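You operate a simulated robot arm through the tools that you are given. There is no shell and no other tool. Be economical: measure what you need, move in short steps, check, and stop when the job is done.

You are at the controls of a simulated two-armed robot. One attempt, no reset.

Task
Put the 4.0 mm shim from the end of the bench with the gear pump on the top of the square bench and the 5.0 mm shim on top of the flange there. Take the cloth from the top of the square bench and leave it on the green plate there. Stack the white bearing from the top of the middle bench on top of the yellow bearing. Put one of the pipes from the top of the middle bench on top of the cover there. Stack the 41 mm brass bush from the top of the middle bench on top of the 40 mm brass bush. Take the purple block and leave it on the large plate on the top of the small bench. Any order will do. Set down upright: purple block.

It is judged by the outcome, as a careful person would: the job done as asked, and still so three seconds after it is handed in. It fails if anything else is knocked over, pushed out of place, dropped, spilled or broken. A push-on lid holds only when it is set on centred and level and pressed home; a screw cap is set on level and turned clockwise until tight. Flat cloth is picked up by pressing the open fingertips on it (5 to 10 N) and closing them slowly along it; thin cloth reads only 2 to 8 mm in the jaws.

Robot
Two 6-joint arms with two-finger grippers on one trunk, on a base that drives. Base frame: it is fixed to the floor where the robot stands at the start and does not move with it; the origin is under the middle of the robot, x ahead of it, y to its left, z up; the surface under the hand at the start is at about z = 0.88. Readings come in m, degrees, newtons and seconds.
The left shoulder is at the start at [0.061, 0.145, 0.9], the right one opposite. With the tool pointing down near the work surface each hand reaches from about 0.28 to 0.7 m from the robot's upright axis, wherever it stands, measured 20 degrees to its own side. Places, roughly: bearing [10.75, -5.75, 1]; brass bush [11.5, -6.5, 1]; cloth (7x9x3 cm) [0.6, -2.2, 0.9]; cover (17x12x5 cm) [10.7, -6.4, 0.9]; flange (11x11x6 cm) [0.7, 0.1, 0.9]; large plate [7, -5, 0.75]; pipe [11, -6.5, 1]; plate (15x11x1 cm) [0.8, -2.1, 0.9]; purple block (6x5x9 cm) [7.1, -4.8, 0.9]; shim [0.75, 0, 1]; top of the square bench [0.6, -2.2, 0.9]. Payload 2.45 kg a hand.
The TCP of each hand is the grasp point between the finger pads, 0.026 m short of the fingertips. In the tool frame z runs along the fingers and y along their closing line. The gripper opens to 0.096 m. The gripper's body begins 0.069 m behind the TCP.
Orientation is that of the tool frame in the base frame, as a unit quaternion [x, y, z, w]. With the fingers straight down and closing along the base's y, the tool's x points along the base's -x, its y along +y and its z along -z.

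Tools
- The arms move only by the tool apply_moves. It takes "left_commands", "right_commands" or both (then of equal length, played together; a hand with none holds still); each is one flat list of numbers, 7 for each row, row after row: the opening, from 0 (shut) to 1 (fully open), then the shift along the tool's x, y, z in units of 25 mm (1.0 is 25 mm), then the turn, a rotation vector about the tool's x, y, z in units of 4 degrees (1.0 is 4 degrees). In form: [hand, x, y, z, wx, wy, wz, hand, x, y, z, wx, wy, wz, ...]. A call has 1 to 12 rows; each row shifts and turns the commanded pose from where the row before left it, along the tool's axes as they then stand. A call with a number of a shift or a turn outside -1 to 1 is refused whole. Each row takes 0.2 s and may step no farther than 0.05 m and 8.6 degrees from the row before; otherwise, or with a gripper value out of range, the whole call is refused. A pose out of reach is approached as far as the arm can. The call stops where the force on the tool passes 40 N (or 10 N more than at its start, if that is more) or the arm is blocked; 0.2 s more then pass. Each finger halts on what it meets, pressing with about 26 N; the grip force reading is that of the motor and also rises with nothing between the fingers. The clock runs only during rows and for 0.2 s after the last one: add rows that do not move to give the fingers time. It gives the time, the measured TCP pose, the force on the tool (base axes), the opening and the grip force at its end, in the units of the frame above (readings bear some noise), with the torque about the TCP (base axes, N m) and any sound that the robot's microphone picked up.
- Cameras (640 x 400 px; columns grow to the right, rows downward): "scene" is now at [0.1334, -0.0015, 1.5015]; the picture's right is [-0.03, -1.00, 0.00], its down [-0.79, 0.02, -0.61] and it looks along [0.61, -0.02, -0.79] (base axes); focal length 283 px, centre (320, 200). "left" rides on the left gripper at [0.082, -0.003, -0.098] in its tool frame; the picture's right is [0.04, 1.00, 0.00], its down [-0.73, 0.03, -0.68] and it looks along [-0.68, 0.03, 0.73] (tool axes); focal length 256 px, centre (320, 200). "right" rides on the right gripper at [0.082, 0.003, -0.098] in its tool frame; the picture's right is [-0.04, 1.00, 0.00], its down [-0.73, -0.03, -0.68] and it looks along [-0.68, -0.03, 0.73] (tool axes); focal length 256 px, centre (320, 200). There is no depth. A picture from a camera that has moved, and an enlarged one, comes with that camera's place and axes in the base frame and with its lens.
- capture(camera): a new picture of that camera. No time passes.
- raise_lower(by): slides the trunk up (or, below 0, down) by that many m; the arms and the scene camera ride with it, the base frame stays. It gives what a move gives, with no picture.
- base_move(legs): drives the robot by 1 to 6 legs, each [ahead, turn to the left] in m and degrees, along the robot's own axes; the way and the turn of a leg run together, so that a leg with both is an arc; at most 1.5 m and 180 degrees a leg. The arms and the cameras ride along, it lands a little off, and it stops where it bumps. It gives what a move gives.
- aim_head(pan, tilt): turns the head with the scene camera to pan (to the left, within 86 degrees either way) and tilt (down, from -29 to 69), counted from straight ahead of the robot. It gives what a move gives.
- enlarge(camera, box): a new picture of the part [left, top, right, bottom] of that camera's present view, enlarged. No time passes.
- sign_off(): hands the job in; it is judged then, once.

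Work in short steps. Places have to be worked out from the pictures, the camera data and where the tool is seen: move nearer, look again, correct. Check each grasp and each placing, and mend what went wrong. You have 207 turns and 202 pictures in all, those below and enlarged ones among them. Open the grippers and draw the arms clear of the work before you hand the job in, unless the task says otherwise; then end with one line.

The tools are called after ">>>" as a command line: name --argument value ..., lists and objects as JSON in quotes. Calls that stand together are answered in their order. apply_moves: Moves the arms, as the interface text tells. Its arguments: {"type":"object","properties":{"left_commands":{"type":"array"},"right_commands":{"type":"array"}},"required":[]} The other tools are called the same way: raise_lower (by) slides the trunk up or down; base_move (legs) drives the base; aim_head (pan, tilt) turns the head that bears the scene camera; capture (camera) takes a picture; enlarge (camera, box) takes an enlarged picture of a part of a camera's view; sign_off () hands the job in.

At the start:

```text
time_s: 0.0
left_tool_pos: [0.481, 0.1528, 1.131]
left_tool_rot: [-0.001, 1.0, 0.001, 0.0]
left_force: [-0.4, -1.3, -0.3]
left_torque: [0.04, -0.03, 0.04]
left_width: 0.0956
left_grip_force: 0.0
right_tool_pos: [0.5116, -0.2149, 1.0893]
right_tool_rot: [-0.002, 1.0, 0.001, 0.0]
right_force: [0.3, -0.5, -0.3]
right_torque: [0.0, -0.01, -0.01]
right_width: 0.0958
right_grip_force: 0.1
trunk travel left (down, up): [-0.525, 0.065]
robot x, y, heading: [0.0048, 0.0007, -0.1]
head pan, tilt: [-1.7, 52.2]
```

scene: 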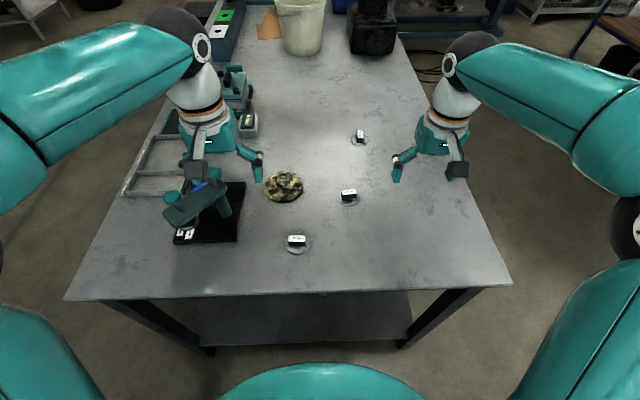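
right: 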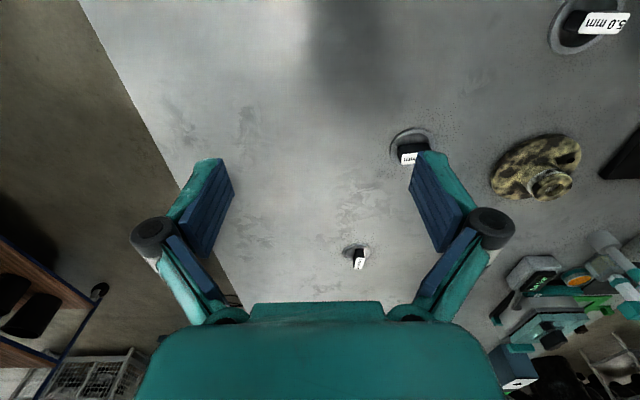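
left: 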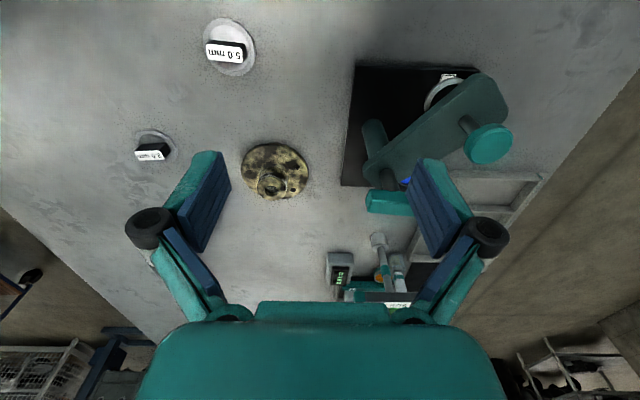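

I see three shims and the flange; I enlarge the views to read the shim labels.

>>> enlarge --camera "scene" --box '[240, 110, 400, 270]'

>>> enlarge --camera "right" --box '[320, 100, 480, 300]'

```text
2.50 times, centred on (320, 190) of scene
camera zoom: at [0.1334, -0.0015, 1.5015], right [-0.03, -1.0, 0.0], down [-0.79, 0.02, -0.61], along [0.61, -0.02, -0.79], focal length 707 px, centre (320, 225)
```

zoom: 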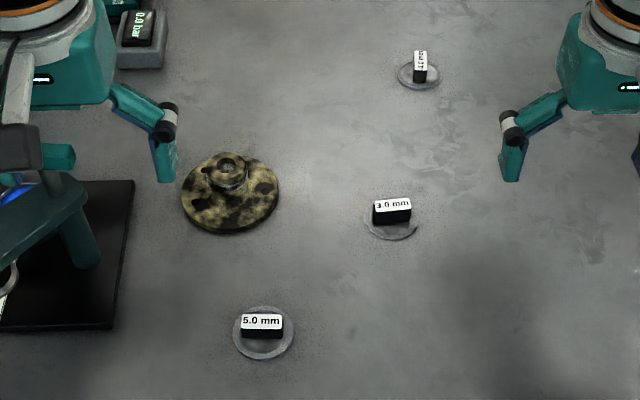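

```text
2.00 times, centred on (400, 200) of right
camera zoom: at [0.4304, -0.2138, 1.1877], right [0.04, 1.0, 0.0], down [0.73, -0.03, 0.68], along [0.68, -0.02, -0.73], focal length 512 px, centre (160, 200)
```

zoom: 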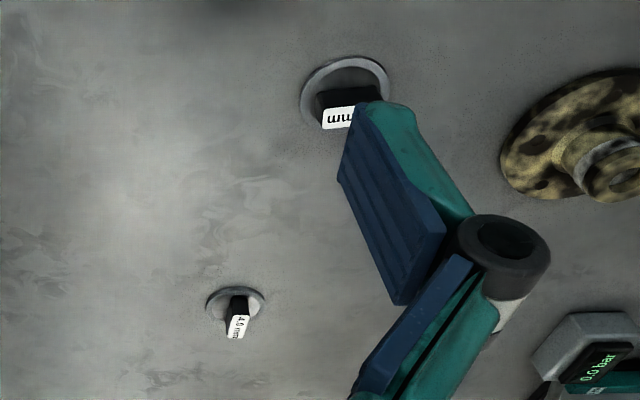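

The 4.0 mm shim is the far one (~[0.86,-0.155]), the 5.0 mm one near (~[0.478,0.044]), flange ~[0.656,0.084]. I move the left hand over the 5.0 mm shim and start turning it 90° so that it closes along x.

>>> apply_moves --left_commands '[1, 0, -0.88, 0, 0, 0, 0, 1, 0, -0.88, 0, 0, 0, 0, 1, 0, -0.88, 0, 0, 0, 0, 1, 0, -0.88, 0, 0, 0, 0, 1, 0, -0.88, 0, 0, 0, 0, 1, 0, 0, 0, 0, 0, -1, 1, 0, 0, 0, 0, 0, -1, 1, 0, 0, 0, 0, 0, -1, 1, 0, 0, 0, 0, 0, -1, 1, 0, 0, 0, 0, 0, -1, 1, 0, 0, 0, 0, 0, -1, 1, 0, 0, 0, 0, 0, -1]'

>>> apply_moves --left_commands '[1, 0, 0, 0, 0, 0, -1, 1, 0, 0, 0, 0, 0, -1, 1, 0, 0, 0, 0, 0, -1, 1, 0, 0, 0, 0, 0, -1, 1, 0, 0, 0, 0, 0, -1, 1, 0, 0, 0, 0, 0, -1, 1, 0, 0, 0, 0, 0, -1, 1, 0, 0, 0, 0, 0, -1, 1, 0, 0, 0, 0, 0, -1, 1, 0, 0, 0, 0, 0, -1, 1, 0, 0, 0, 0, 0, -1, 1, 0, 0, 0, 0, 0, -1]'

>>> capture --camera "left"

>>> capture --camera "scene"

```text
time_s: 2.6
left_tool_pos: [0.4823, 0.0432, 1.1309]
left_tool_rot: [-0.245, 0.97, 0.0, 0.0]
left_force: [-1.0, 0.1, 0.0]
left_torque: [0.02, 0.03, 0.0]
left_width: 0.0962
left_grip_force: 0.0
right_tool_pos: [0.512, -0.2149, 1.09]
right_tool_rot: [-0.001, 1.0, 0.0, 0.0]
right_force: [0.4, 0.5, 0.2]
right_torque: [0.03, 0.03, -0.01]
right_width: 0.0959
right_grip_force: 0.1
trunk travel left (down, up): [-0.525, 0.065]
robot x, y, heading: [0.0002, 0.0039, 0.3]
head pan, tilt: [-1.7, 52.2]
```

```text
time_s: 5.2
left_tool_pos: [0.4814, 0.0434, 1.1315]
left_tool_rot: [-0.618, 0.786, 0.0, -0.001]
left_force: [0.9, -0.7, 0.3]
left_torque: [-0.02, -0.01, 0.01]
left_width: 0.0959
left_grip_force: 0.0
right_tool_pos: [0.5114, -0.2163, 1.0899]
right_tool_rot: [-0.001, 1.0, 0.0, -0.001]
right_force: [-0.4, -0.2, -0.5]
right_torque: [0.03, 0.03, 0.02]
right_width: 0.0959
right_grip_force: 0.2
trunk travel left (down, up): [-0.525, 0.065]
robot x, y, heading: [-0.0042, -0.0014, -0.1]
head pan, tilt: [-1.7, 52.2]
```

```text
196 pictures are left
camera left: at [0.4662, -0.0366, 1.2296], right [-0.98, 0.2, 0.0], down [0.15, 0.72, 0.68], along [0.13, 0.67, -0.73], focal length 256 px, centre (320, 200)
```

left: 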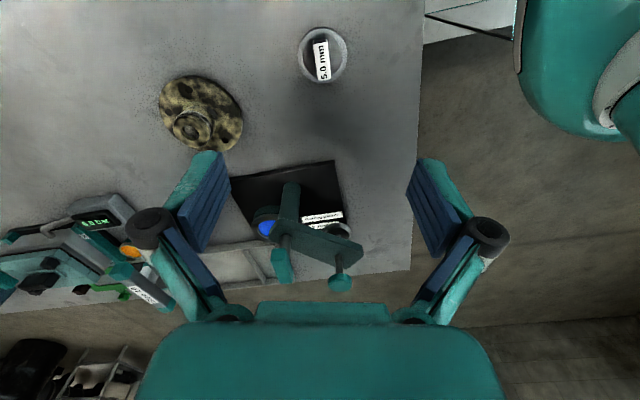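

```text
195 pictures are left
camera scene: at [0.1334, -0.0015, 1.5015], right [-0.03, -1.0, 0.0], down [-0.79, 0.02, -0.61], along [0.61, -0.02, -0.79], focal length 283 px, centre (320, 200)
```

scene: 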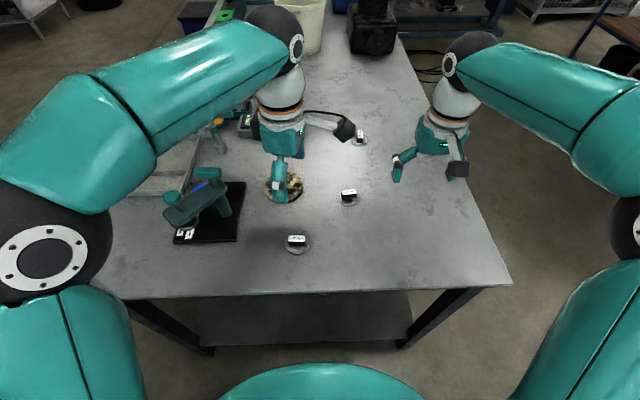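

The left camera agrees: shim ≈ [0.476, 0.044]. I finish the turn and descend to z≈1.0 for a closer look.

>>> apply_moves --left_commands '[0.6, 0, 0, 0, 0, 0, -1, 0.6, 0, 0, 0, 0, 0, -1, 0.6, 0, 0, 0, 0, 0, -1, 0.6, 0, 0, 0, 0, 0, -0.4, 0.6, 0, 0.2, 1, 0, 0, 0, 0.6, 0, 0, 1, 0, 0, 0, 0.6, 0, 0, 1, 0, 0, 0, 0.6, 0, 0, 1, 0, 0, 0, 0.6, 0, 0, 1, 0, 0, 0]'

>>> capture --camera "left"

>>> enlarge --camera "scene" --box '[240, 140, 400, 270]'

```text
time_s: 7.2
left_tool_pos: [0.4777, 0.0443, 1.0066]
left_tool_rot: [-0.706, 0.708, 0.0, 0.001]
left_force: [0.5, -1.0, 0.1]
left_torque: [0.0, 0.01, 0.0]
left_width: 0.0574
left_grip_force: 0.1
right_tool_pos: [0.5108, -0.2156, 1.089]
right_tool_rot: [-0.002, 1.0, 0.0, -0.001]
right_force: [0.4, 0.8, 0.3]
right_torque: [0.02, -0.01, 0.0]
right_width: 0.0958
right_grip_force: 0.0
trunk travel left (down, up): [-0.525, 0.065]
robot x, y, heading: [-0.0001, 0.0003, -0.0]
head pan, tilt: [-1.7, 52.2]
```

```text
194 pictures are left
camera left: at [0.4808, -0.0379, 1.1041], right [-1.0, -0.04, 0.0], down [-0.03, 0.73, 0.68], along [-0.03, 0.68, -0.73], focal length 256 px, centre (320, 200)
```

left: 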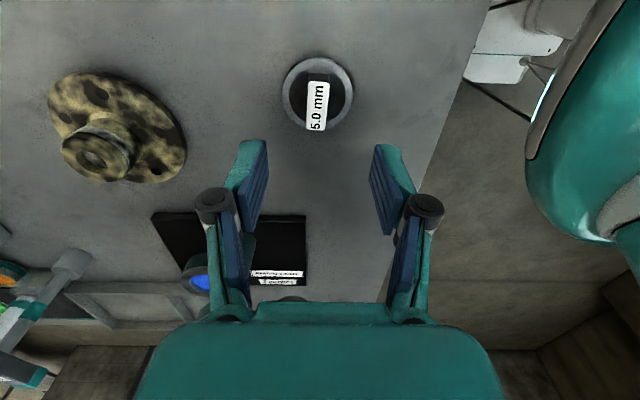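

```text
3.08 times, centred on (320, 205) of scene
camera zoom: at [0.1338, -0.0015, 1.5014], right [-0.03, -1.0, 0.0], down [-0.79, 0.02, -0.61], along [0.61, -0.02, -0.79], focal length 870 px, centre (320, 185)
```

zoom: 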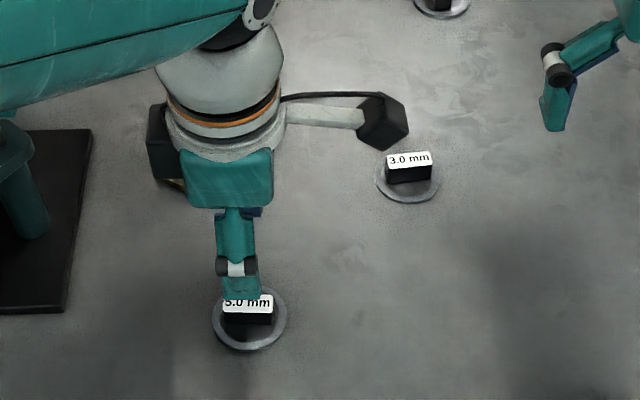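

The shim is a ring with a handle bar, top ≈0.908. TCP is centred; descend to about z=0.917 with tips just above the ring, then close.

>>> apply_moves --left_commands '[0.45, 0, 0, 0.8, 0, 0, 0, 0.45, 0, 0, 0.8, 0, 0, 0, 0.45, 0, 0, 0.8, 0, 0, 0, 0.45, 0, 0, 0.6, 0, 0, 0, 0.45, 0, 0, 0.3, 0, 0, 0, 0.45, 0, 0, 0.3, 0, 0, 0]'

>>> enlarge --camera "left" --box '[220, 40, 420, 240]'

>>> enlarge --camera "scene" --box '[250, 190, 350, 270]'

```text
time_s: 8.6
left_tool_pos: [0.4764, 0.0426, 0.9144]
left_tool_rot: [-0.706, 0.708, -0.001, 0.0]
left_force: [0.1, -1.1, 0.1]
left_torque: [-0.03, 0.03, 0.01]
left_width: 0.0432
left_grip_force: 0.1
right_tool_pos: [0.5112, -0.2165, 1.0895]
right_tool_rot: [-0.001, 1.0, 0.001, -0.001]
right_force: [-0.2, -0.1, 0.4]
right_torque: [-0.01, 0.02, -0.01]
right_width: 0.0959
right_grip_force: 0.0
trunk travel left (down, up): [-0.525, 0.065]
robot x, y, heading: [0.002, -0.0003, 0.1]
head pan, tilt: [-1.7, 52.2]
```

```text
2.00 times, centred on (320, 140) of left
camera zoom: at [0.4806, -0.038, 1.0141], right [-1.0, -0.04, 0.0], down [-0.03, 0.73, 0.68], along [-0.03, 0.68, -0.73], focal length 512 px, centre (320, 320)
```

zoom: 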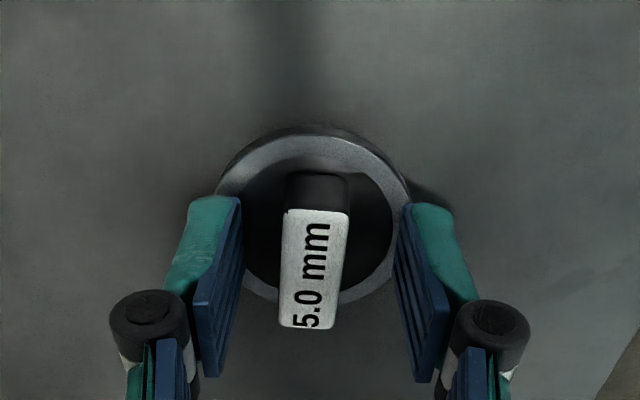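

```text
5.00 times, centred on (300, 230) of scene
camera zoom: at [0.1336, -0.0015, 1.5015], right [-0.03, -1.0, 0.0], down [-0.79, 0.02, -0.61], along [0.61, -0.02, -0.79], focal length 1413 px, centre (420, 50)
```

zoom: 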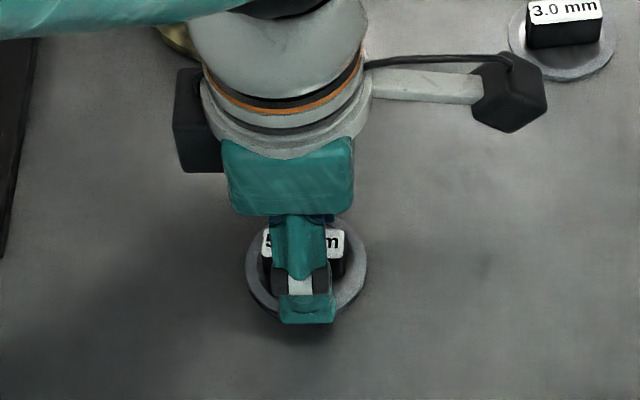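

Fingers straddle the handle evenly; I close and then lift.

>>> apply_moves --left_commands '[0.05, 0, 0, 0, 0, 0, 0, 0.05, 0, 0, 0, 0, 0, 0, 0.05, 0, 0, 0, 0, 0, 0, 0.05, 0, 0, -0.4, 0, 0, 0, 0.05, 0, 0, -1, 0, 0, 0, 0.05, 0, 0, -1, 0, 0, 0, 0.05, 0, 0, -1, 0, 0, 0, 0.05, 0, 0, -1, 0, 0, 0]'

>>> capture --camera "left"

```text
time_s: 10.4
left_tool_pos: [0.4779, 0.0415, 1.0267]
left_tool_rot: [-0.705, 0.709, 0.0, 0.0]
left_force: [0.4, 0.0, -1.8]
left_torque: [0.01, -0.02, 0.04]
left_width: 0.0168
left_grip_force: 25.9
right_tool_pos: [0.5101, -0.2154, 1.0895]
right_tool_rot: [-0.002, 1.0, 0.0, -0.001]
right_force: [0.9, 0.0, 0.0]
right_torque: [0.0, 0.02, 0.03]
right_width: 0.0961
right_grip_force: 0.0
trunk travel left (down, up): [-0.525, 0.065]
robot x, y, heading: [-0.0006, 0.004, 0.0]
head pan, tilt: [-1.7, 52.2]
```

```text
190 pictures are left
camera left: at [0.4809, -0.0392, 1.1263], right [-1.0, -0.04, 0.0], down [-0.03, 0.73, 0.68], along [-0.03, 0.68, -0.73], focal length 256 px, centre (320, 200)
```

left: 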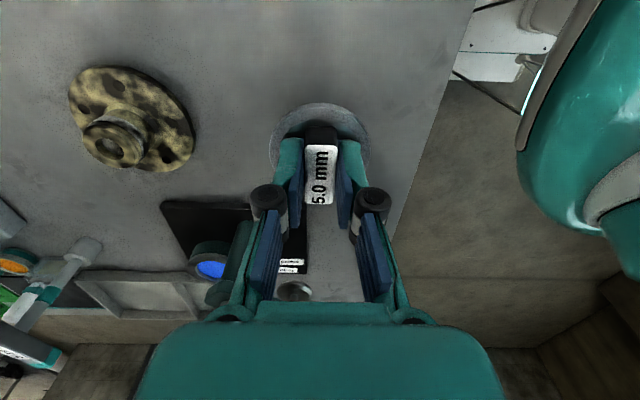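

Shim held (16.8 mm). The flange hub top is near [0.650, 0.082, 0.94]; move above it.

>>> apply_moves --left_commands '[0.05, -0.23, -0.98, 0, 0, 0, 0, 0.05, -0.23, -0.98, 0, 0, 0, 0, 0.05, -0.23, -0.98, 0, 0, 0, 0, 0.05, -0.23, -0.98, 0, 0, 0, 0, 0.05, -0.23, -0.98, 0, 0, 0, 0, 0.05, -0.23, -0.98, 0, 0, 0, 0, 0.05, -0.23, -0.98, 0, 0, 0, 0]'

>>> capture --camera "left"

>>> enlarge --camera "scene" --box '[220, 120, 340, 220]'

>>> capture --camera "right"

```text
time_s: 12.0
left_tool_pos: [0.6398, 0.0825, 1.0267]
left_tool_rot: [-0.705, 0.709, 0.001, -0.001]
left_force: [-0.6, -0.1, -1.3]
left_torque: [-0.03, -0.03, 0.0]
left_width: 0.0166
left_grip_force: 26.0
left hand out of reach, approached as far as the arm can: row 7
right_tool_pos: [0.5108, -0.2158, 1.0896]
right_tool_rot: [-0.002, 1.0, 0.0, -0.001]
right_force: [-0.4, 0.6, 0.3]
right_torque: [0.0, -0.02, 0.02]
right_width: 0.0961
right_grip_force: 0.2
trunk travel left (down, up): [-0.525, 0.065]
robot x, y, heading: [-0.0015, 0.0015, 0.3]
head pan, tilt: [-1.7, 52.2]
```

```text
189 pictures are left
camera left: at [0.6434, 0.0005, 1.1251], right [-1.0, -0.04, 0.0], down [-0.02, 0.73, 0.68], along [-0.03, 0.68, -0.73], focal length 256 px, centre (320, 200)
```

left: 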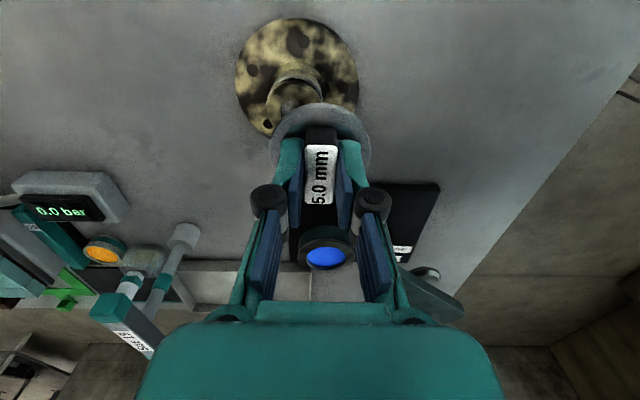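

```text
4.00 times, centred on (280, 170) of scene
camera zoom: at [0.1341, -0.0014, 1.5014], right [-0.03, -1.0, 0.0], down [-0.79, 0.02, -0.61], along [0.61, -0.02, -0.79], focal length 1131 px, centre (480, 320)
```

zoom: 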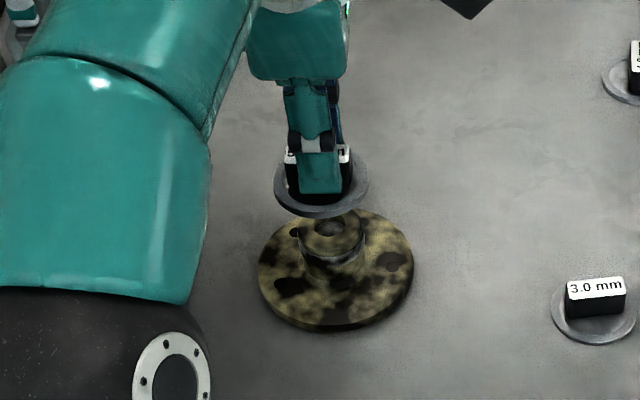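

```text
187 pictures are left
camera right: at [0.431, -0.2138, 1.1879], right [0.04, 1.0, 0.0], down [0.73, -0.03, 0.68], along [0.68, -0.02, -0.74], focal length 256 px, centre (320, 200)
```

right: 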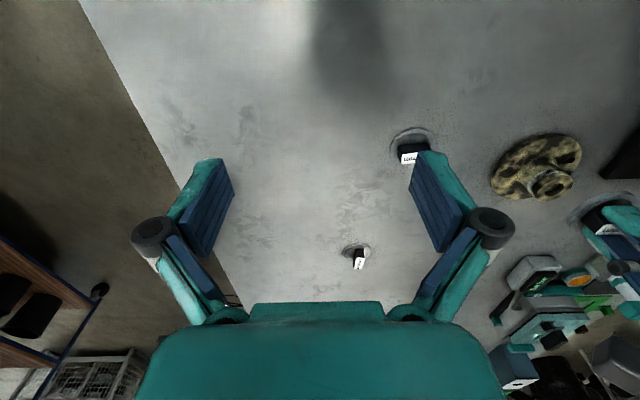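

I'm ~2 cm short in x: flange axis ≈ [0.657, 0.080]. I drive the base ahead a little; the held shim is clear above.

>>> base_move --legs '[[0.04, 0]]'

>>> capture --camera "left"

>>> enlarge --camera "scene" --box '[220, 120, 340, 220]'

```text
time_s: 12.9
left_tool_pos: [0.6819, 0.0821, 1.0261]
left_tool_rot: [-0.706, 0.708, 0.001, -0.002]
left_force: [1.3, -0.7, -2.3]
left_torque: [-0.04, 0.07, -0.01]
left_width: 0.0165
left_grip_force: 26.0
right_tool_pos: [0.5532, -0.2145, 1.0888]
right_tool_rot: [-0.002, 1.0, 0.0, -0.003]
right_force: [0.9, -0.3, 0.1]
right_torque: [0.01, 0.06, 0.0]
right_width: 0.0956
right_grip_force: 0.0
trunk travel left (down, up): [-0.525, 0.065]
robot x, y, heading: [0.037, 0.0011, -0.1]
head pan, tilt: [-1.7, 52.2]
```

```text
186 pictures are left
camera left: at [0.6857, 0.0014, 1.1242], right [-1.0, -0.04, 0.0], down [-0.03, 0.73, 0.68], along [-0.03, 0.68, -0.73], focal length 256 px, centre (320, 200)
```

left: 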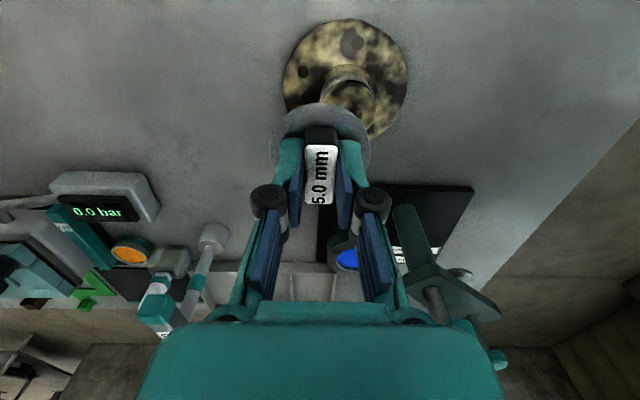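

```text
4.00 times, centred on (280, 170) of scene
camera zoom: at [0.177, -0.0013, 1.501], right [-0.03, -1.0, 0.0], down [-0.79, 0.02, -0.61], along [0.61, -0.02, -0.79], focal length 1131 px, centre (480, 320)
```

zoom: 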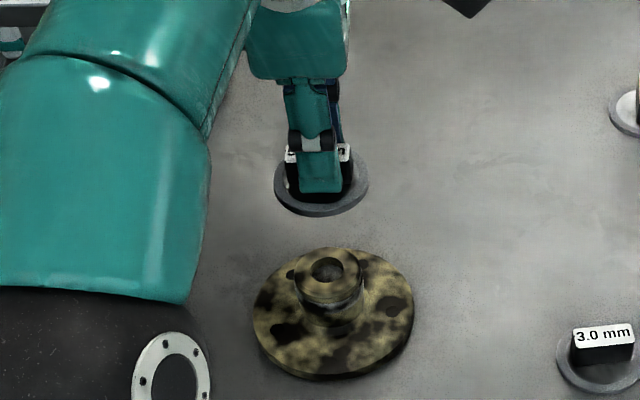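

Scene and left views agree: shim must move ~22 mm back in x, y is right. Shift and lower to just above the hub, then recheck.

>>> apply_moves --left_commands '[0.05, 0, 0.5, 0, 0, 0, 0, 0.05, 0, 0.42, 0, 0, 0, 0, 0.05, 0, 0, 0.8, 0, 0, 0, 0.05, 0, 0, 0.6, 0, 0, 0]'

>>> enlarge --camera "left" --box '[220, 0, 420, 200]'

>>> enlarge --camera "scene" --box '[230, 140, 330, 220]'

```text
time_s: 13.9
left_tool_pos: [0.6565, 0.0827, 0.9917]
left_tool_rot: [-0.707, 0.708, 0.0, 0.0]
left_force: [-0.1, -0.3, -2.2]
left_torque: [0.02, 0.03, 0.02]
left_width: 0.0166
left_grip_force: 25.6
right_tool_pos: [0.551, -0.2144, 1.0903]
right_tool_rot: [-0.003, 1.0, 0.0, -0.001]
right_force: [-0.2, 0.1, -0.1]
right_torque: [-0.04, 0.0, -0.01]
right_width: 0.0958
right_grip_force: 0.1
trunk travel left (down, up): [-0.525, 0.065]
robot x, y, heading: [0.0395, 0.001, 0.0]
head pan, tilt: [-1.7, 52.2]
```

```text
2.00 times, centred on (320, 100) of left
camera zoom: at [0.6604, 0.0013, 1.0906], right [-1.0, -0.04, 0.0], down [-0.03, 0.73, 0.68], along [-0.03, 0.68, -0.73], focal length 512 px, centre (320, 400)
```

zoom: 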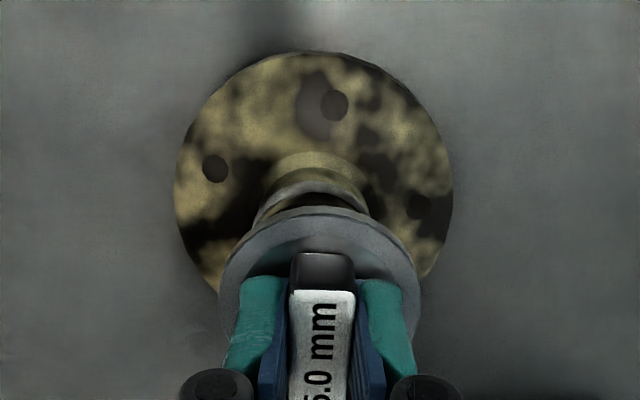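

```text
5.00 times, centred on (280, 180) of scene
camera zoom: at [0.1737, -0.0014, 1.5014], right [-0.03, -1.0, 0.0], down [-0.79, 0.02, -0.61], along [0.61, -0.02, -0.79], focal length 1413 px, centre (520, 300)
```

zoom: 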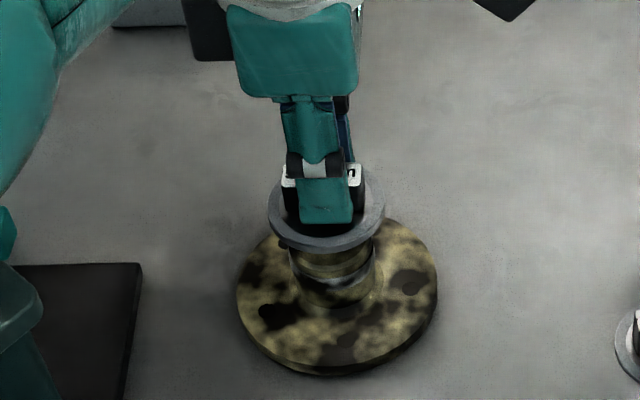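

Almost coaxial; nudge +3 mm in x, +1 mm in y, then lower in fine steps watching force.

>>> apply_moves --left_commands '[0.05, -0.04, -0.12, 0.2, 0, 0, 0, 0.05, 0, 0, 0.2, 0, 0, 0, 0.05, 0, 0, 0.1, 0, 0, 0, 0.05, 0, 0, 0.06, 0, 0, 0, 0.05, 0, 0, 0, 0, 0, 0]'

>>> enlarge --camera "scene" --box '[230, 140, 330, 220]'

```text
time_s: 15.1
left_tool_pos: [0.6595, 0.0831, 0.9785]
left_tool_rot: [-0.707, 0.707, 0.0, 0.0]
left_force: [-0.1, -0.5, -1.1]
left_torque: [0.0, -0.03, 0.02]
left_width: 0.0165
left_grip_force: 25.9
right_tool_pos: [0.5516, -0.214, 1.0897]
right_tool_rot: [-0.002, 1.0, 0.001, -0.002]
right_force: [0.4, 0.4, -0.4]
right_torque: [-0.03, 0.0, 0.03]
right_width: 0.096
right_grip_force: 0.1
trunk travel left (down, up): [-0.525, 0.065]
robot x, y, heading: [0.0375, 0.0005, 0.2]
head pan, tilt: [-1.7, 52.2]
```

```text
5.00 times, centred on (280, 180) of scene
camera zoom: at [0.1734, -0.0014, 1.5014], right [-0.03, -1.0, 0.0], down [-0.79, 0.02, -0.61], along [0.61, -0.02, -0.79], focal length 1413 px, centre (520, 300)
```

zoom: 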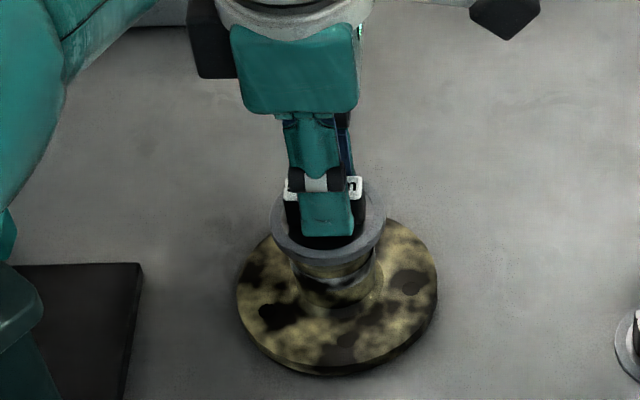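

Alignment still good; keep lowering in 2 mm steps until contact.

>>> apply_moves --left_commands '[0.05, 0, 0, 0.1, 0, 0, 0, 0.05, 0, 0, 0.08, 0, 0, 0, 0.05, 0, 0, 0, 0, 0, 0]'

>>> enlarge --camera "left" --box '[220, 0, 420, 200]'

```text
time_s: 15.9
left_tool_pos: [0.6599, 0.0837, 0.9753]
left_tool_rot: [-0.707, 0.708, 0.001, 0.0]
left_force: [0.0, -0.1, -1.9]
left_torque: [-0.01, 0.0, 0.0]
left_width: 0.0163
left_grip_force: 25.6
right_tool_pos: [0.5502, -0.2161, 1.0903]
right_tool_rot: [-0.002, 1.0, 0.0, 0.0]
right_force: [-0.6, 1.0, -0.4]
right_torque: [-0.01, 0.01, -0.02]
right_width: 0.0959
right_grip_force: 0.1
trunk travel left (down, up): [-0.525, 0.065]
robot x, y, heading: [0.0412, 0.0006, 0.1]
head pan, tilt: [-1.7, 52.2]
```

```text
2.00 times, centred on (320, 100) of left
camera zoom: at [0.6633, 0.0023, 1.0732], right [-1.0, -0.04, 0.0], down [-0.03, 0.73, 0.68], along [-0.03, 0.68, -0.73], focal length 512 px, centre (320, 400)
```

zoom: 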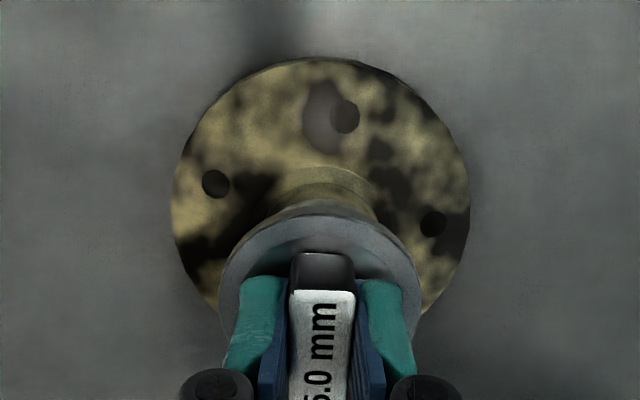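

Well centred. Continue down.

>>> apply_moves --left_commands '[0.05, 0, 0, 0.08, 0, 0, 0, 0.05, 0, 0, 0.08, 0, 0, 0, 0.05, 0, 0, 0.08, 0, 0, 0, 0.05, 0, 0, 0, 0, 0, 0]'

```text
time_s: 16.9
left_tool_pos: [0.6601, 0.084, 0.9673]
left_tool_rot: [-0.707, 0.707, -0.001, 0.001]
left_force: [0.1, 0.5, -0.9]
left_torque: [0.02, -0.01, 0.02]
left_width: 0.0168
left_grip_force: 26.0
right_tool_pos: [0.5508, -0.2142, 1.0901]
right_tool_rot: [-0.003, 1.0, 0.0, -0.001]
right_force: [0.2, -0.3, -0.8]
right_torque: [-0.03, -0.03, -0.01]
right_width: 0.0961
right_grip_force: 0.1
trunk travel left (down, up): [-0.525, 0.065]
robot x, y, heading: [0.0403, 0.001, 0.1]
head pan, tilt: [-1.7, 52.2]
```

No contact yet; continue.

>>> apply_moves --left_commands '[0.05, 0, 0, 0.06, 0, 0, 0, 0.05, 0, 0, 0.06, 0, 0, 0, 0.05, 0, 0, 0, 0, 0, 0]'

>>> enlarge --camera "scene" --box '[240, 150, 320, 214]'

```text
time_s: 17.7
left_tool_pos: [0.6589, 0.0843, 0.9675]
left_tool_rot: [-0.707, 0.707, -0.002, 0.002]
left_force: [3.3, -0.3, 12.0]
left_torque: [0.07, -0.02, -0.02]
left_width: 0.0164
left_grip_force: 26.3
right_tool_pos: [0.5504, -0.2156, 1.0907]
right_tool_rot: [-0.003, 1.0, 0.0, 0.0]
right_force: [0.5, 0.6, 0.6]
right_torque: [-0.01, 0.0, -0.02]
right_width: 0.0958
right_grip_force: 0.0
trunk travel left (down, up): [-0.525, 0.065]
robot x, y, heading: [0.0383, -0.0007, 0.3]
head pan, tilt: [-1.7, 52.2]
```

```text
6.25 times, centred on (280, 182) of scene
camera zoom: at [0.1722, -0.0014, 1.5017], right [-0.03, -1.0, 0.0], down [-0.79, 0.02, -0.61], along [0.61, -0.02, -0.79], focal length 1766 px, centre (570, 312)
```

zoom: 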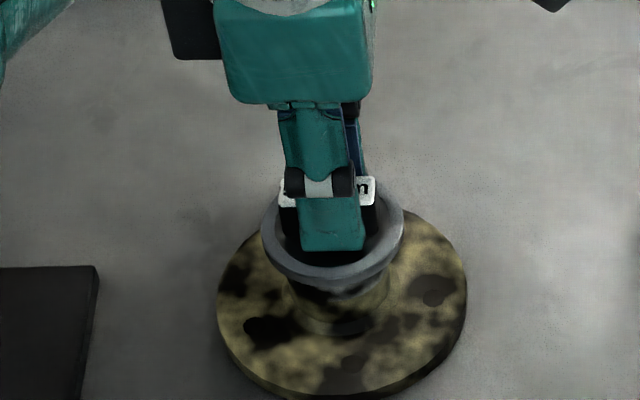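

Contact at z≈0.967 (12 N). Ease up 2 mm of command, then open gently.

>>> apply_moves --left_commands '[0.05, 0, 0, -0.08, 0, 0, 0, 0.2, 0, 0, 0, 0, 0, 0, 0.3, 0, 0, 0, 0, 0, 0, 0.4, 0, 0, 0, 0, 0, 0, 0.4, 0, 0, -0.3, 0, 0, 0, 0.4, 0, 0, -0.8, 0, 0, 0, 0.4, 0, 0, -1, 0, 0, 0, 0.4, 0, 0, -1, 0, 0, 0]'

>>> enlarge --camera "scene" --box '[230, 130, 330, 220]'

>>> capture --camera "left"

```text
time_s: 19.5
left_tool_pos: [0.6578, 0.0832, 1.0452]
left_tool_rot: [-0.707, 0.708, 0.0, 0.0]
left_force: [0.7, 0.2, 0.2]
left_torque: [0.0, 0.03, 0.05]
left_width: 0.0384
left_grip_force: 0.1
right_tool_pos: [0.5501, -0.2149, 1.0901]
right_tool_rot: [-0.002, 1.0, 0.001, -0.001]
right_force: [-0.4, 1.5, 1.2]
right_torque: [0.03, -0.03, 0.0]
right_width: 0.096
right_grip_force: 0.1
trunk travel left (down, up): [-0.525, 0.065]
robot x, y, heading: [0.0391, 0.0044, 0.1]
head pan, tilt: [-1.7, 52.2]
```

```text
4.44 times, centred on (280, 175) of scene
camera zoom: at [0.1729, -0.0016, 1.5015], right [-0.03, -1.0, 0.0], down [-0.79, 0.02, -0.61], along [0.61, -0.02, -0.79], focal length 1256 px, centre (498, 311)
```

zoom: 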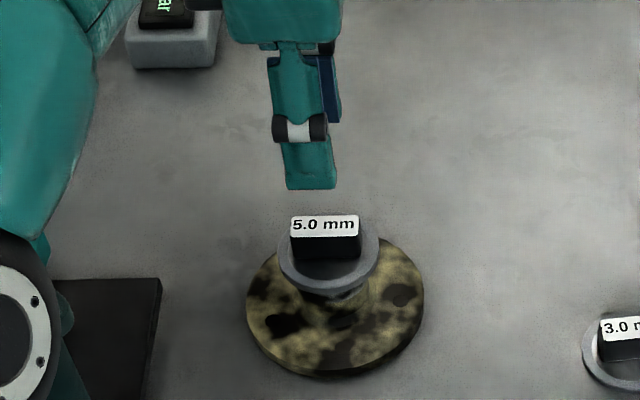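

```text
178 pictures are left
camera left: at [0.6613, 0.0024, 1.1443], right [-1.0, -0.04, 0.0], down [-0.03, 0.73, 0.68], along [-0.03, 0.68, -0.73], focal length 256 px, centre (320, 200)
```

left: 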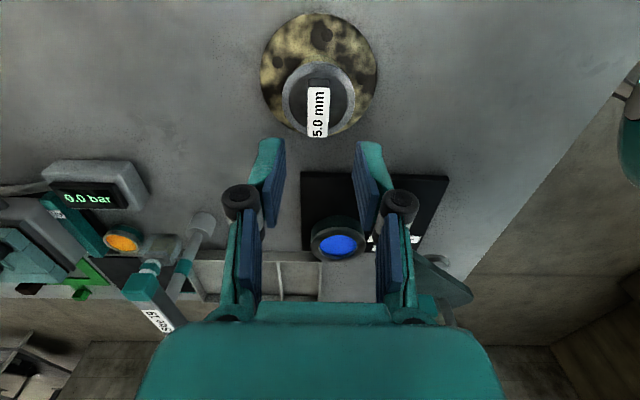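

The 5.0 mm shim sits level on the flange. I raise the left hand, back away from the bench, and survey to the right for a route around to the 4.0 mm shim.

>>> apply_moves --left_commands '[0.4, 0, 0, -1, 0, 0, 0, 0.4, 0, 0.5, -1, 0, 0, 0, 0.4, 0, 1, -1, 0, 0, 0, 0.4, 0, 1, -1, 0, 0, 0, 0.4, 0, 1, 0, 0, 0, 0, 0.4, 0, 1, 0, 0, 0, 0]'

>>> base_move --legs '[[-0.35, 0]]'

>>> aim_head --pan -60 --tilt 20

>>> capture --camera "scene"

>>> aim_head --pan 0 --tilt 25

>>> capture --camera "scene"

```text
time_s: 20.9
left_tool_pos: [0.5444, 0.0843, 1.1455]
left_tool_rot: [-0.707, 0.708, 0.0, 0.0]
left_force: [0.2, 0.7, -0.4]
left_torque: [0.01, -0.01, 0.04]
left_width: 0.0387
left_grip_force: 0.0
right_tool_pos: [0.5504, -0.2143, 1.0902]
right_tool_rot: [-0.003, 1.0, 0.0, 0.0]
right_force: [0.0, 0.3, 0.8]
right_torque: [-0.02, -0.01, -0.02]
right_width: 0.096
right_grip_force: 0.0
trunk travel left (down, up): [-0.525, 0.065]
robot x, y, heading: [0.0366, 0.0039, 0.2]
head pan, tilt: [-1.7, 52.2]
```

```text
time_s: 23.2
left_tool_pos: [0.188, 0.0821, 1.1453]
left_tool_rot: [-0.706, 0.708, 0.0, 0.0]
left_force: [-0.5, -0.3, 1.0]
left_torque: [-0.01, 0.0, -0.01]
left_width: 0.0384
left_grip_force: 0.0
right_tool_pos: [0.1908, -0.2159, 1.0911]
right_tool_rot: [-0.001, 1.0, 0.0, 0.0]
right_force: [-1.3, -1.2, -0.5]
right_torque: [0.0, -0.01, -0.01]
right_width: 0.0963
right_grip_force: 0.0
trunk travel left (down, up): [-0.525, 0.065]
robot x, y, heading: [-0.3204, 0.0003, 0.0]
head pan, tilt: [-1.7, 52.2]
```

```text
time_s: 24.5
left_tool_pos: [0.1884, 0.082, 1.1467]
left_tool_rot: [-0.705, 0.709, 0.0, 0.0]
left_force: [1.1, 0.4, -0.6]
left_torque: [0.02, -0.02, 0.02]
left_width: 0.0384
left_grip_force: 0.1
right_tool_pos: [0.1926, -0.2181, 1.0904]
right_tool_rot: [0.0, 1.0, 0.0, -0.002]
right_force: [0.5, -0.5, 0.0]
right_torque: [0.0, -0.01, -0.01]
right_width: 0.096
right_grip_force: 0.1
trunk travel left (down, up): [-0.525, 0.065]
robot x, y, heading: [-0.3164, 0.0038, 0.2]
head pan, tilt: [-60.0, 20.0]
```

```text
177 pictures are left
camera scene: at [-0.2131, -0.0806, 1.55], right [-0.87, -0.5, 0.0], down [-0.17, 0.3, -0.94], along [0.47, -0.81, -0.34], focal length 283 px, centre (320, 200)
```

scene: 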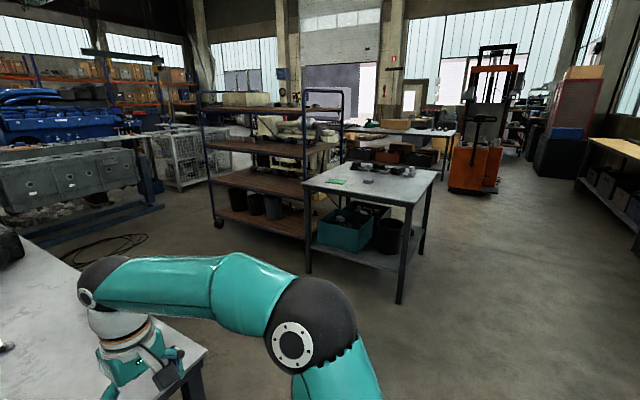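

```text
time_s: 25.8
left_tool_pos: [0.189, 0.0823, 1.1439]
left_tool_rot: [-0.706, 0.709, -0.001, 0.0]
left_force: [-0.9, 0.1, -0.2]
left_torque: [-0.01, 0.02, -0.01]
left_width: 0.0383
left_grip_force: 0.0
right_tool_pos: [0.193, -0.2167, 1.0905]
right_tool_rot: [-0.001, 1.0, 0.0, -0.001]
right_force: [-0.5, 0.3, 0.3]
right_torque: [-0.01, 0.0, -0.03]
right_width: 0.0962
right_grip_force: 0.2
trunk travel left (down, up): [-0.525, 0.065]
robot x, y, heading: [-0.3128, 0.0042, -0.1]
head pan, tilt: [0.0, 25.0]
```

```text
176 pictures are left
camera scene: at [-0.1674, -0.0001, 1.5419], right [0.0, -1.0, 0.0], down [-0.42, 0.0, -0.91], along [0.91, 0.0, -0.42], focal length 283 px, centre (320, 200)
```

scene: 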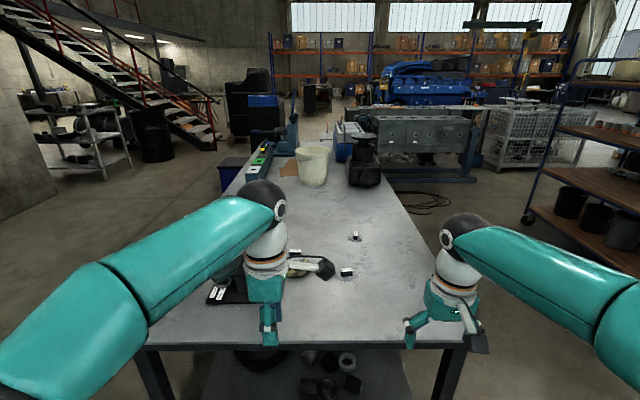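

The square bench spans about x 0.17–1.0, front edge y≈-2.0; the aisle is ~1.5 m wide. I drive around to the right side of the pump bench, to about [1.0,-1.0] facing +y.

>>> base_move --legs '[[0, -90], [1.0, 0], [0, 90], [1.32, 0], [0, 90]]'

>>> aim_head --pan 0 --tilt 40

>>> capture --camera "scene"

```text
time_s: 29.7
left_tool_pos: [-0.1329, -0.4841, 1.1454]
left_tool_rot: [-0.103, 0.995, 0.001, 0.001]
left_force: [-1.3, -0.9, -0.2]
left_torque: [0.07, -0.13, -0.04]
left_width: 0.0383
left_grip_force: 0.0
right_tool_pos: [-0.4239, -0.5506, 1.0892]
right_tool_rot: [0.627, 0.779, 0.002, -0.001]
right_force: [-0.8, -0.7, -0.6]
right_torque: [0.05, -0.06, -0.02]
right_width: 0.0961
right_grip_force: 0.0
trunk travel left (down, up): [-0.525, 0.065]
robot x, y, heading: [-0.2608, 0.0124, -80.3]
head pan, tilt: [0.0, 25.0]
stopped in leg 1: the robot was blocked; the commanded pose is now the measured one
```

```text
time_s: 30.4
left_tool_pos: [-0.1288, -0.4822, 1.1458]
left_tool_rot: [-0.105, 0.994, 0.0, 0.0]
left_force: [-0.4, -0.1, -0.2]
left_torque: [0.0, -0.03, 0.04]
left_width: 0.0383
left_grip_force: 0.0
right_tool_pos: [-0.42, -0.5477, 1.0927]
right_tool_rot: [0.626, 0.78, 0.001, 0.0]
right_force: [-0.4, -0.2, 0.2]
right_torque: [0.02, 0.0, 0.02]
right_width: 0.0962
right_grip_force: 0.1
trunk travel left (down, up): [-0.525, 0.065]
robot x, y, heading: [-0.2603, 0.0081, -80.2]
head pan, tilt: [0.0, 40.0]
```

```text
175 pictures are left
camera scene: at [-0.2353, -0.1338, 1.5187], right [-0.98, -0.17, 0.0], down [-0.11, 0.63, -0.77], along [0.13, -0.75, -0.64], focal length 283 px, centre (320, 200)
```

scene: 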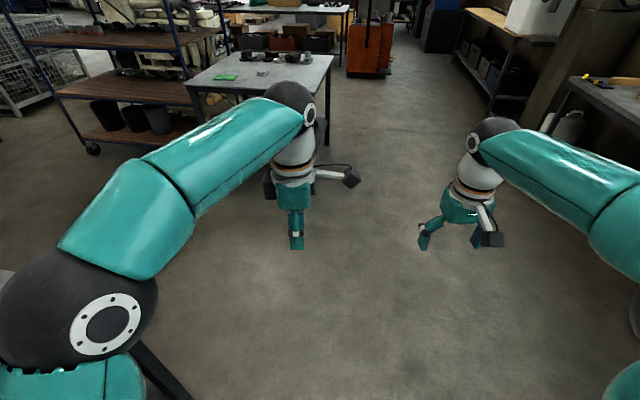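

Turning was blocked at -80°. I look left and right before continuing.

>>> aim_head --pan 80 --tilt 55

>>> capture --camera "scene"

>>> aim_head --pan -80 --tilt 50

>>> capture --camera "scene"

```text
time_s: 32.0
left_tool_pos: [-0.1292, -0.4827, 1.146]
left_tool_rot: [-0.105, 0.995, 0.0, 0.0]
left_force: [0.7, 0.6, -0.1]
left_torque: [0.06, 0.02, 0.01]
left_width: 0.0383
left_grip_force: 0.0
right_tool_pos: [-0.4207, -0.5502, 1.0914]
right_tool_rot: [0.627, 0.779, 0.001, 0.0]
right_force: [0.5, -0.1, -0.6]
right_torque: [0.02, 0.04, 0.0]
right_width: 0.0961
right_grip_force: 0.0
trunk travel left (down, up): [-0.525, 0.065]
robot x, y, heading: [-0.2562, 0.008, -80.0]
head pan, tilt: [80.0, 55.0]
```

```text
174 pictures are left
camera scene: at [-0.1772, -0.0503, 1.498], right [0.0, -1.0, 0.0], down [-0.82, 0.0, -0.57], along [0.57, 0.0, -0.82], focal length 283 px, centre (320, 200)
```

scene: 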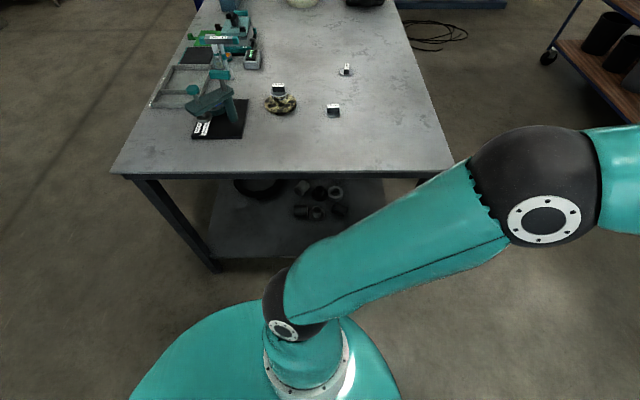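

```text
time_s: 34.4
left_tool_pos: [-0.1275, -0.4815, 1.1451]
left_tool_rot: [-0.104, 0.995, 0.0, 0.0]
left_force: [-0.6, 0.0, -0.3]
left_torque: [0.02, 0.01, 0.01]
left_width: 0.0383
left_grip_force: 0.0
right_tool_pos: [-0.4212, -0.5486, 1.0915]
right_tool_rot: [0.627, 0.779, 0.0, 0.0]
right_force: [0.1, 0.6, -0.2]
right_torque: [0.0, 0.04, 0.0]
right_width: 0.0961
right_grip_force: 0.1
trunk travel left (down, up): [-0.525, 0.065]
robot x, y, heading: [-0.2546, 0.0134, -80.1]
head pan, tilt: [-80.0, 50.0]
```

```text
173 pictures are left
camera scene: at [-0.3216, -0.0766, 1.5045], right [-0.34, 0.94, 0.0], down [0.72, 0.26, -0.64], along [-0.6, -0.22, -0.77], focal length 283 px, centre (320, 200)
```

scene: 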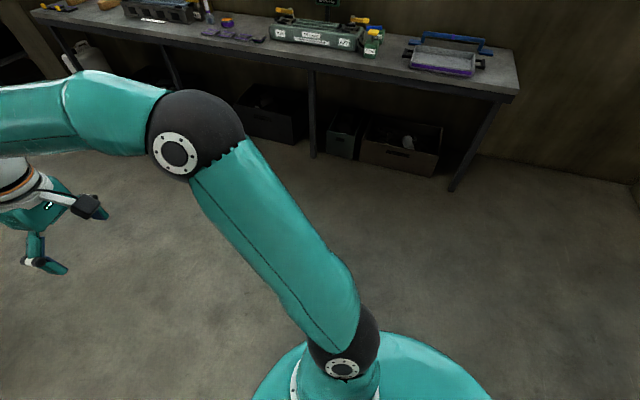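

Nothing obvious on these sides. I turn back to heading 0 and look to the left/rear side for what I hit.

>>> base_move --legs '[[0, 80]]'

>>> aim_head --pan 86 --tilt 45

>>> capture --camera "scene"

>>> aim_head --pan -86 --tilt 45

>>> capture --camera "scene"

```text
time_s: 38.5
left_tool_pos: [0.2599, 0.0237, 1.1461]
left_tool_rot: [-0.697, 0.717, -0.001, -0.002]
left_force: [-0.3, 1.5, 0.2]
left_torque: [-0.14, 0.0, -0.01]
left_width: 0.0385
left_grip_force: 0.1
right_tool_pos: [0.2566, -0.2757, 1.0931]
right_tool_rot: [0.012, 1.0, -0.002, -0.002]
right_force: [0.1, 0.7, 0.6]
right_torque: [-0.11, 0.0, 0.03]
right_width: 0.0957
right_grip_force: 0.1
trunk travel left (down, up): [-0.525, 0.065]
robot x, y, heading: [-0.2558, -0.0526, -3.0]
head pan, tilt: [-80.0, 50.0]
stopped in leg 1: the robot was blocked; the commanded pose is now the measured one
```

```text
time_s: 41.1
left_tool_pos: [0.2588, 0.0178, 1.1473]
left_tool_rot: [-0.696, 0.718, 0.0, 0.0]
left_force: [1.1, -0.1, 0.4]
left_torque: [0.01, -0.02, 0.0]
left_width: 0.0383
left_grip_force: 0.1
right_tool_pos: [0.2562, -0.2821, 1.0909]
right_tool_rot: [0.012, 1.0, 0.0, -0.001]
right_force: [0.4, 0.6, 0.1]
right_torque: [-0.03, 0.0, -0.01]
right_width: 0.0961
right_grip_force: 0.1
trunk travel left (down, up): [-0.525, 0.065]
robot x, y, heading: [-0.2573, -0.0523, -2.9]
head pan, tilt: [85.9, 45.0]
```

```text
172 pictures are left
camera scene: at [-0.1875, 0.0258, 1.5114], right [0.99, -0.12, 0.0], down [-0.08, -0.7, -0.71], along [0.08, 0.7, -0.71], focal length 283 px, centre (320, 200)
```

scene: 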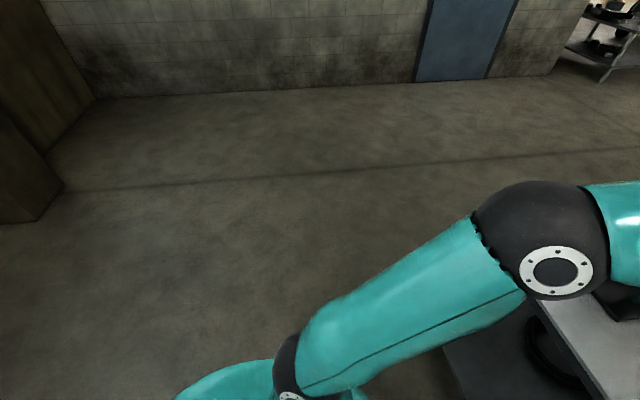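

```text
time_s: 43.7
left_tool_pos: [0.2593, 0.0191, 1.1473]
left_tool_rot: [-0.696, 0.718, 0.001, 0.0]
left_force: [-0.4, -0.3, 0.7]
left_torque: [0.01, -0.03, 0.01]
left_width: 0.0383
left_grip_force: 0.0
right_tool_pos: [0.2548, -0.2811, 1.0912]
right_tool_rot: [0.012, 1.0, 0.0, -0.002]
right_force: [-0.3, -0.1, -0.1]
right_torque: [-0.01, -0.01, 0.02]
right_width: 0.0962
right_grip_force: 0.0
trunk travel left (down, up): [-0.525, 0.065]
robot x, y, heading: [-0.2561, -0.049, -2.7]
head pan, tilt: [-85.9, 45.0]
```

```text
171 pictures are left
camera scene: at [-0.1953, -0.1363, 1.5114], right [-1.0, -0.02, 0.0], down [-0.02, 0.71, -0.71], along [0.02, -0.71, -0.71], focal length 283 px, centre (320, 200)
```

scene: 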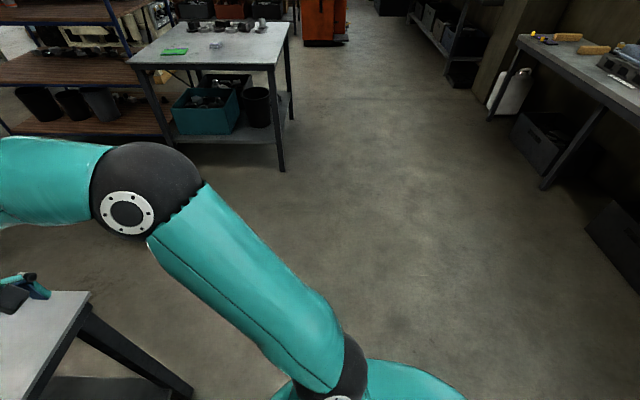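

Let me look ahead at the bench to check the pump jig and where the left arm is relative to it.

>>> aim_head --pan 25 --tilt 45

>>> capture --camera "scene"

```text
time_s: 45.5
left_tool_pos: [0.2589, 0.0178, 1.1463]
left_tool_rot: [-0.696, 0.718, -0.001, 0.0]
left_force: [0.1, -0.8, 0.7]
left_torque: [-0.01, 0.0, 0.0]
left_width: 0.0383
left_grip_force: 0.1
right_tool_pos: [0.256, -0.2822, 1.0916]
right_tool_rot: [0.012, 1.0, 0.0, -0.001]
right_force: [0.1, 0.0, -0.4]
right_torque: [0.0, -0.02, -0.02]
right_width: 0.0962
right_grip_force: 0.0
trunk travel left (down, up): [-0.525, 0.065]
robot x, y, heading: [-0.252, -0.0488, -2.9]
head pan, tilt: [25.0, 45.0]
```

```text
170 pictures are left
camera scene: at [-0.1219, -0.0243, 1.5113], right [0.38, -0.93, 0.0], down [-0.66, -0.27, -0.71], along [0.65, 0.27, -0.71], focal length 283 px, centre (320, 200)
```

scene: 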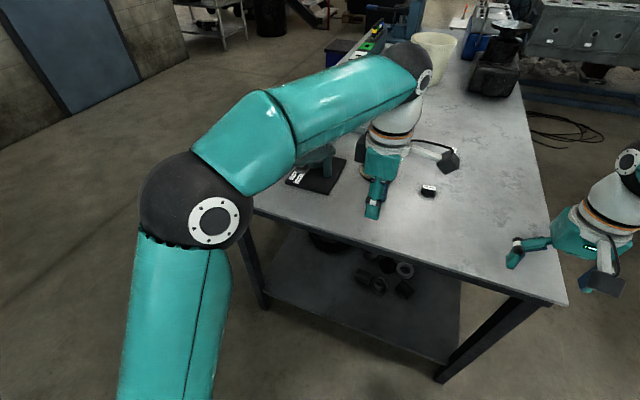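

Nothing visible touches. I back up a bit for margin and retry the turn in smaller legs.

>>> base_move --legs '[[-0.2, 0], [0, -45]]'

```text
time_s: 49.5
left_tool_pos: [-0.0411, -0.3573, 1.1476]
left_tool_rot: [-0.367, 0.93, 0.002, 0.0]
left_force: [-0.5, -0.9, -0.2]
left_torque: [0.0, -0.02, 0.0]
left_width: 0.0383
left_grip_force: 0.0
right_tool_pos: [-0.2558, -0.5643, 1.0922]
right_tool_rot: [0.395, 0.919, 0.0, -0.002]
right_force: [0.1, 0.4, 0.2]
right_torque: [0.03, 0.01, -0.01]
right_width: 0.0961
right_grip_force: 0.1
trunk travel left (down, up): [-0.525, 0.065]
robot x, y, heading: [-0.4302, -0.0199, -47.6]
head pan, tilt: [25.0, 45.0]
```

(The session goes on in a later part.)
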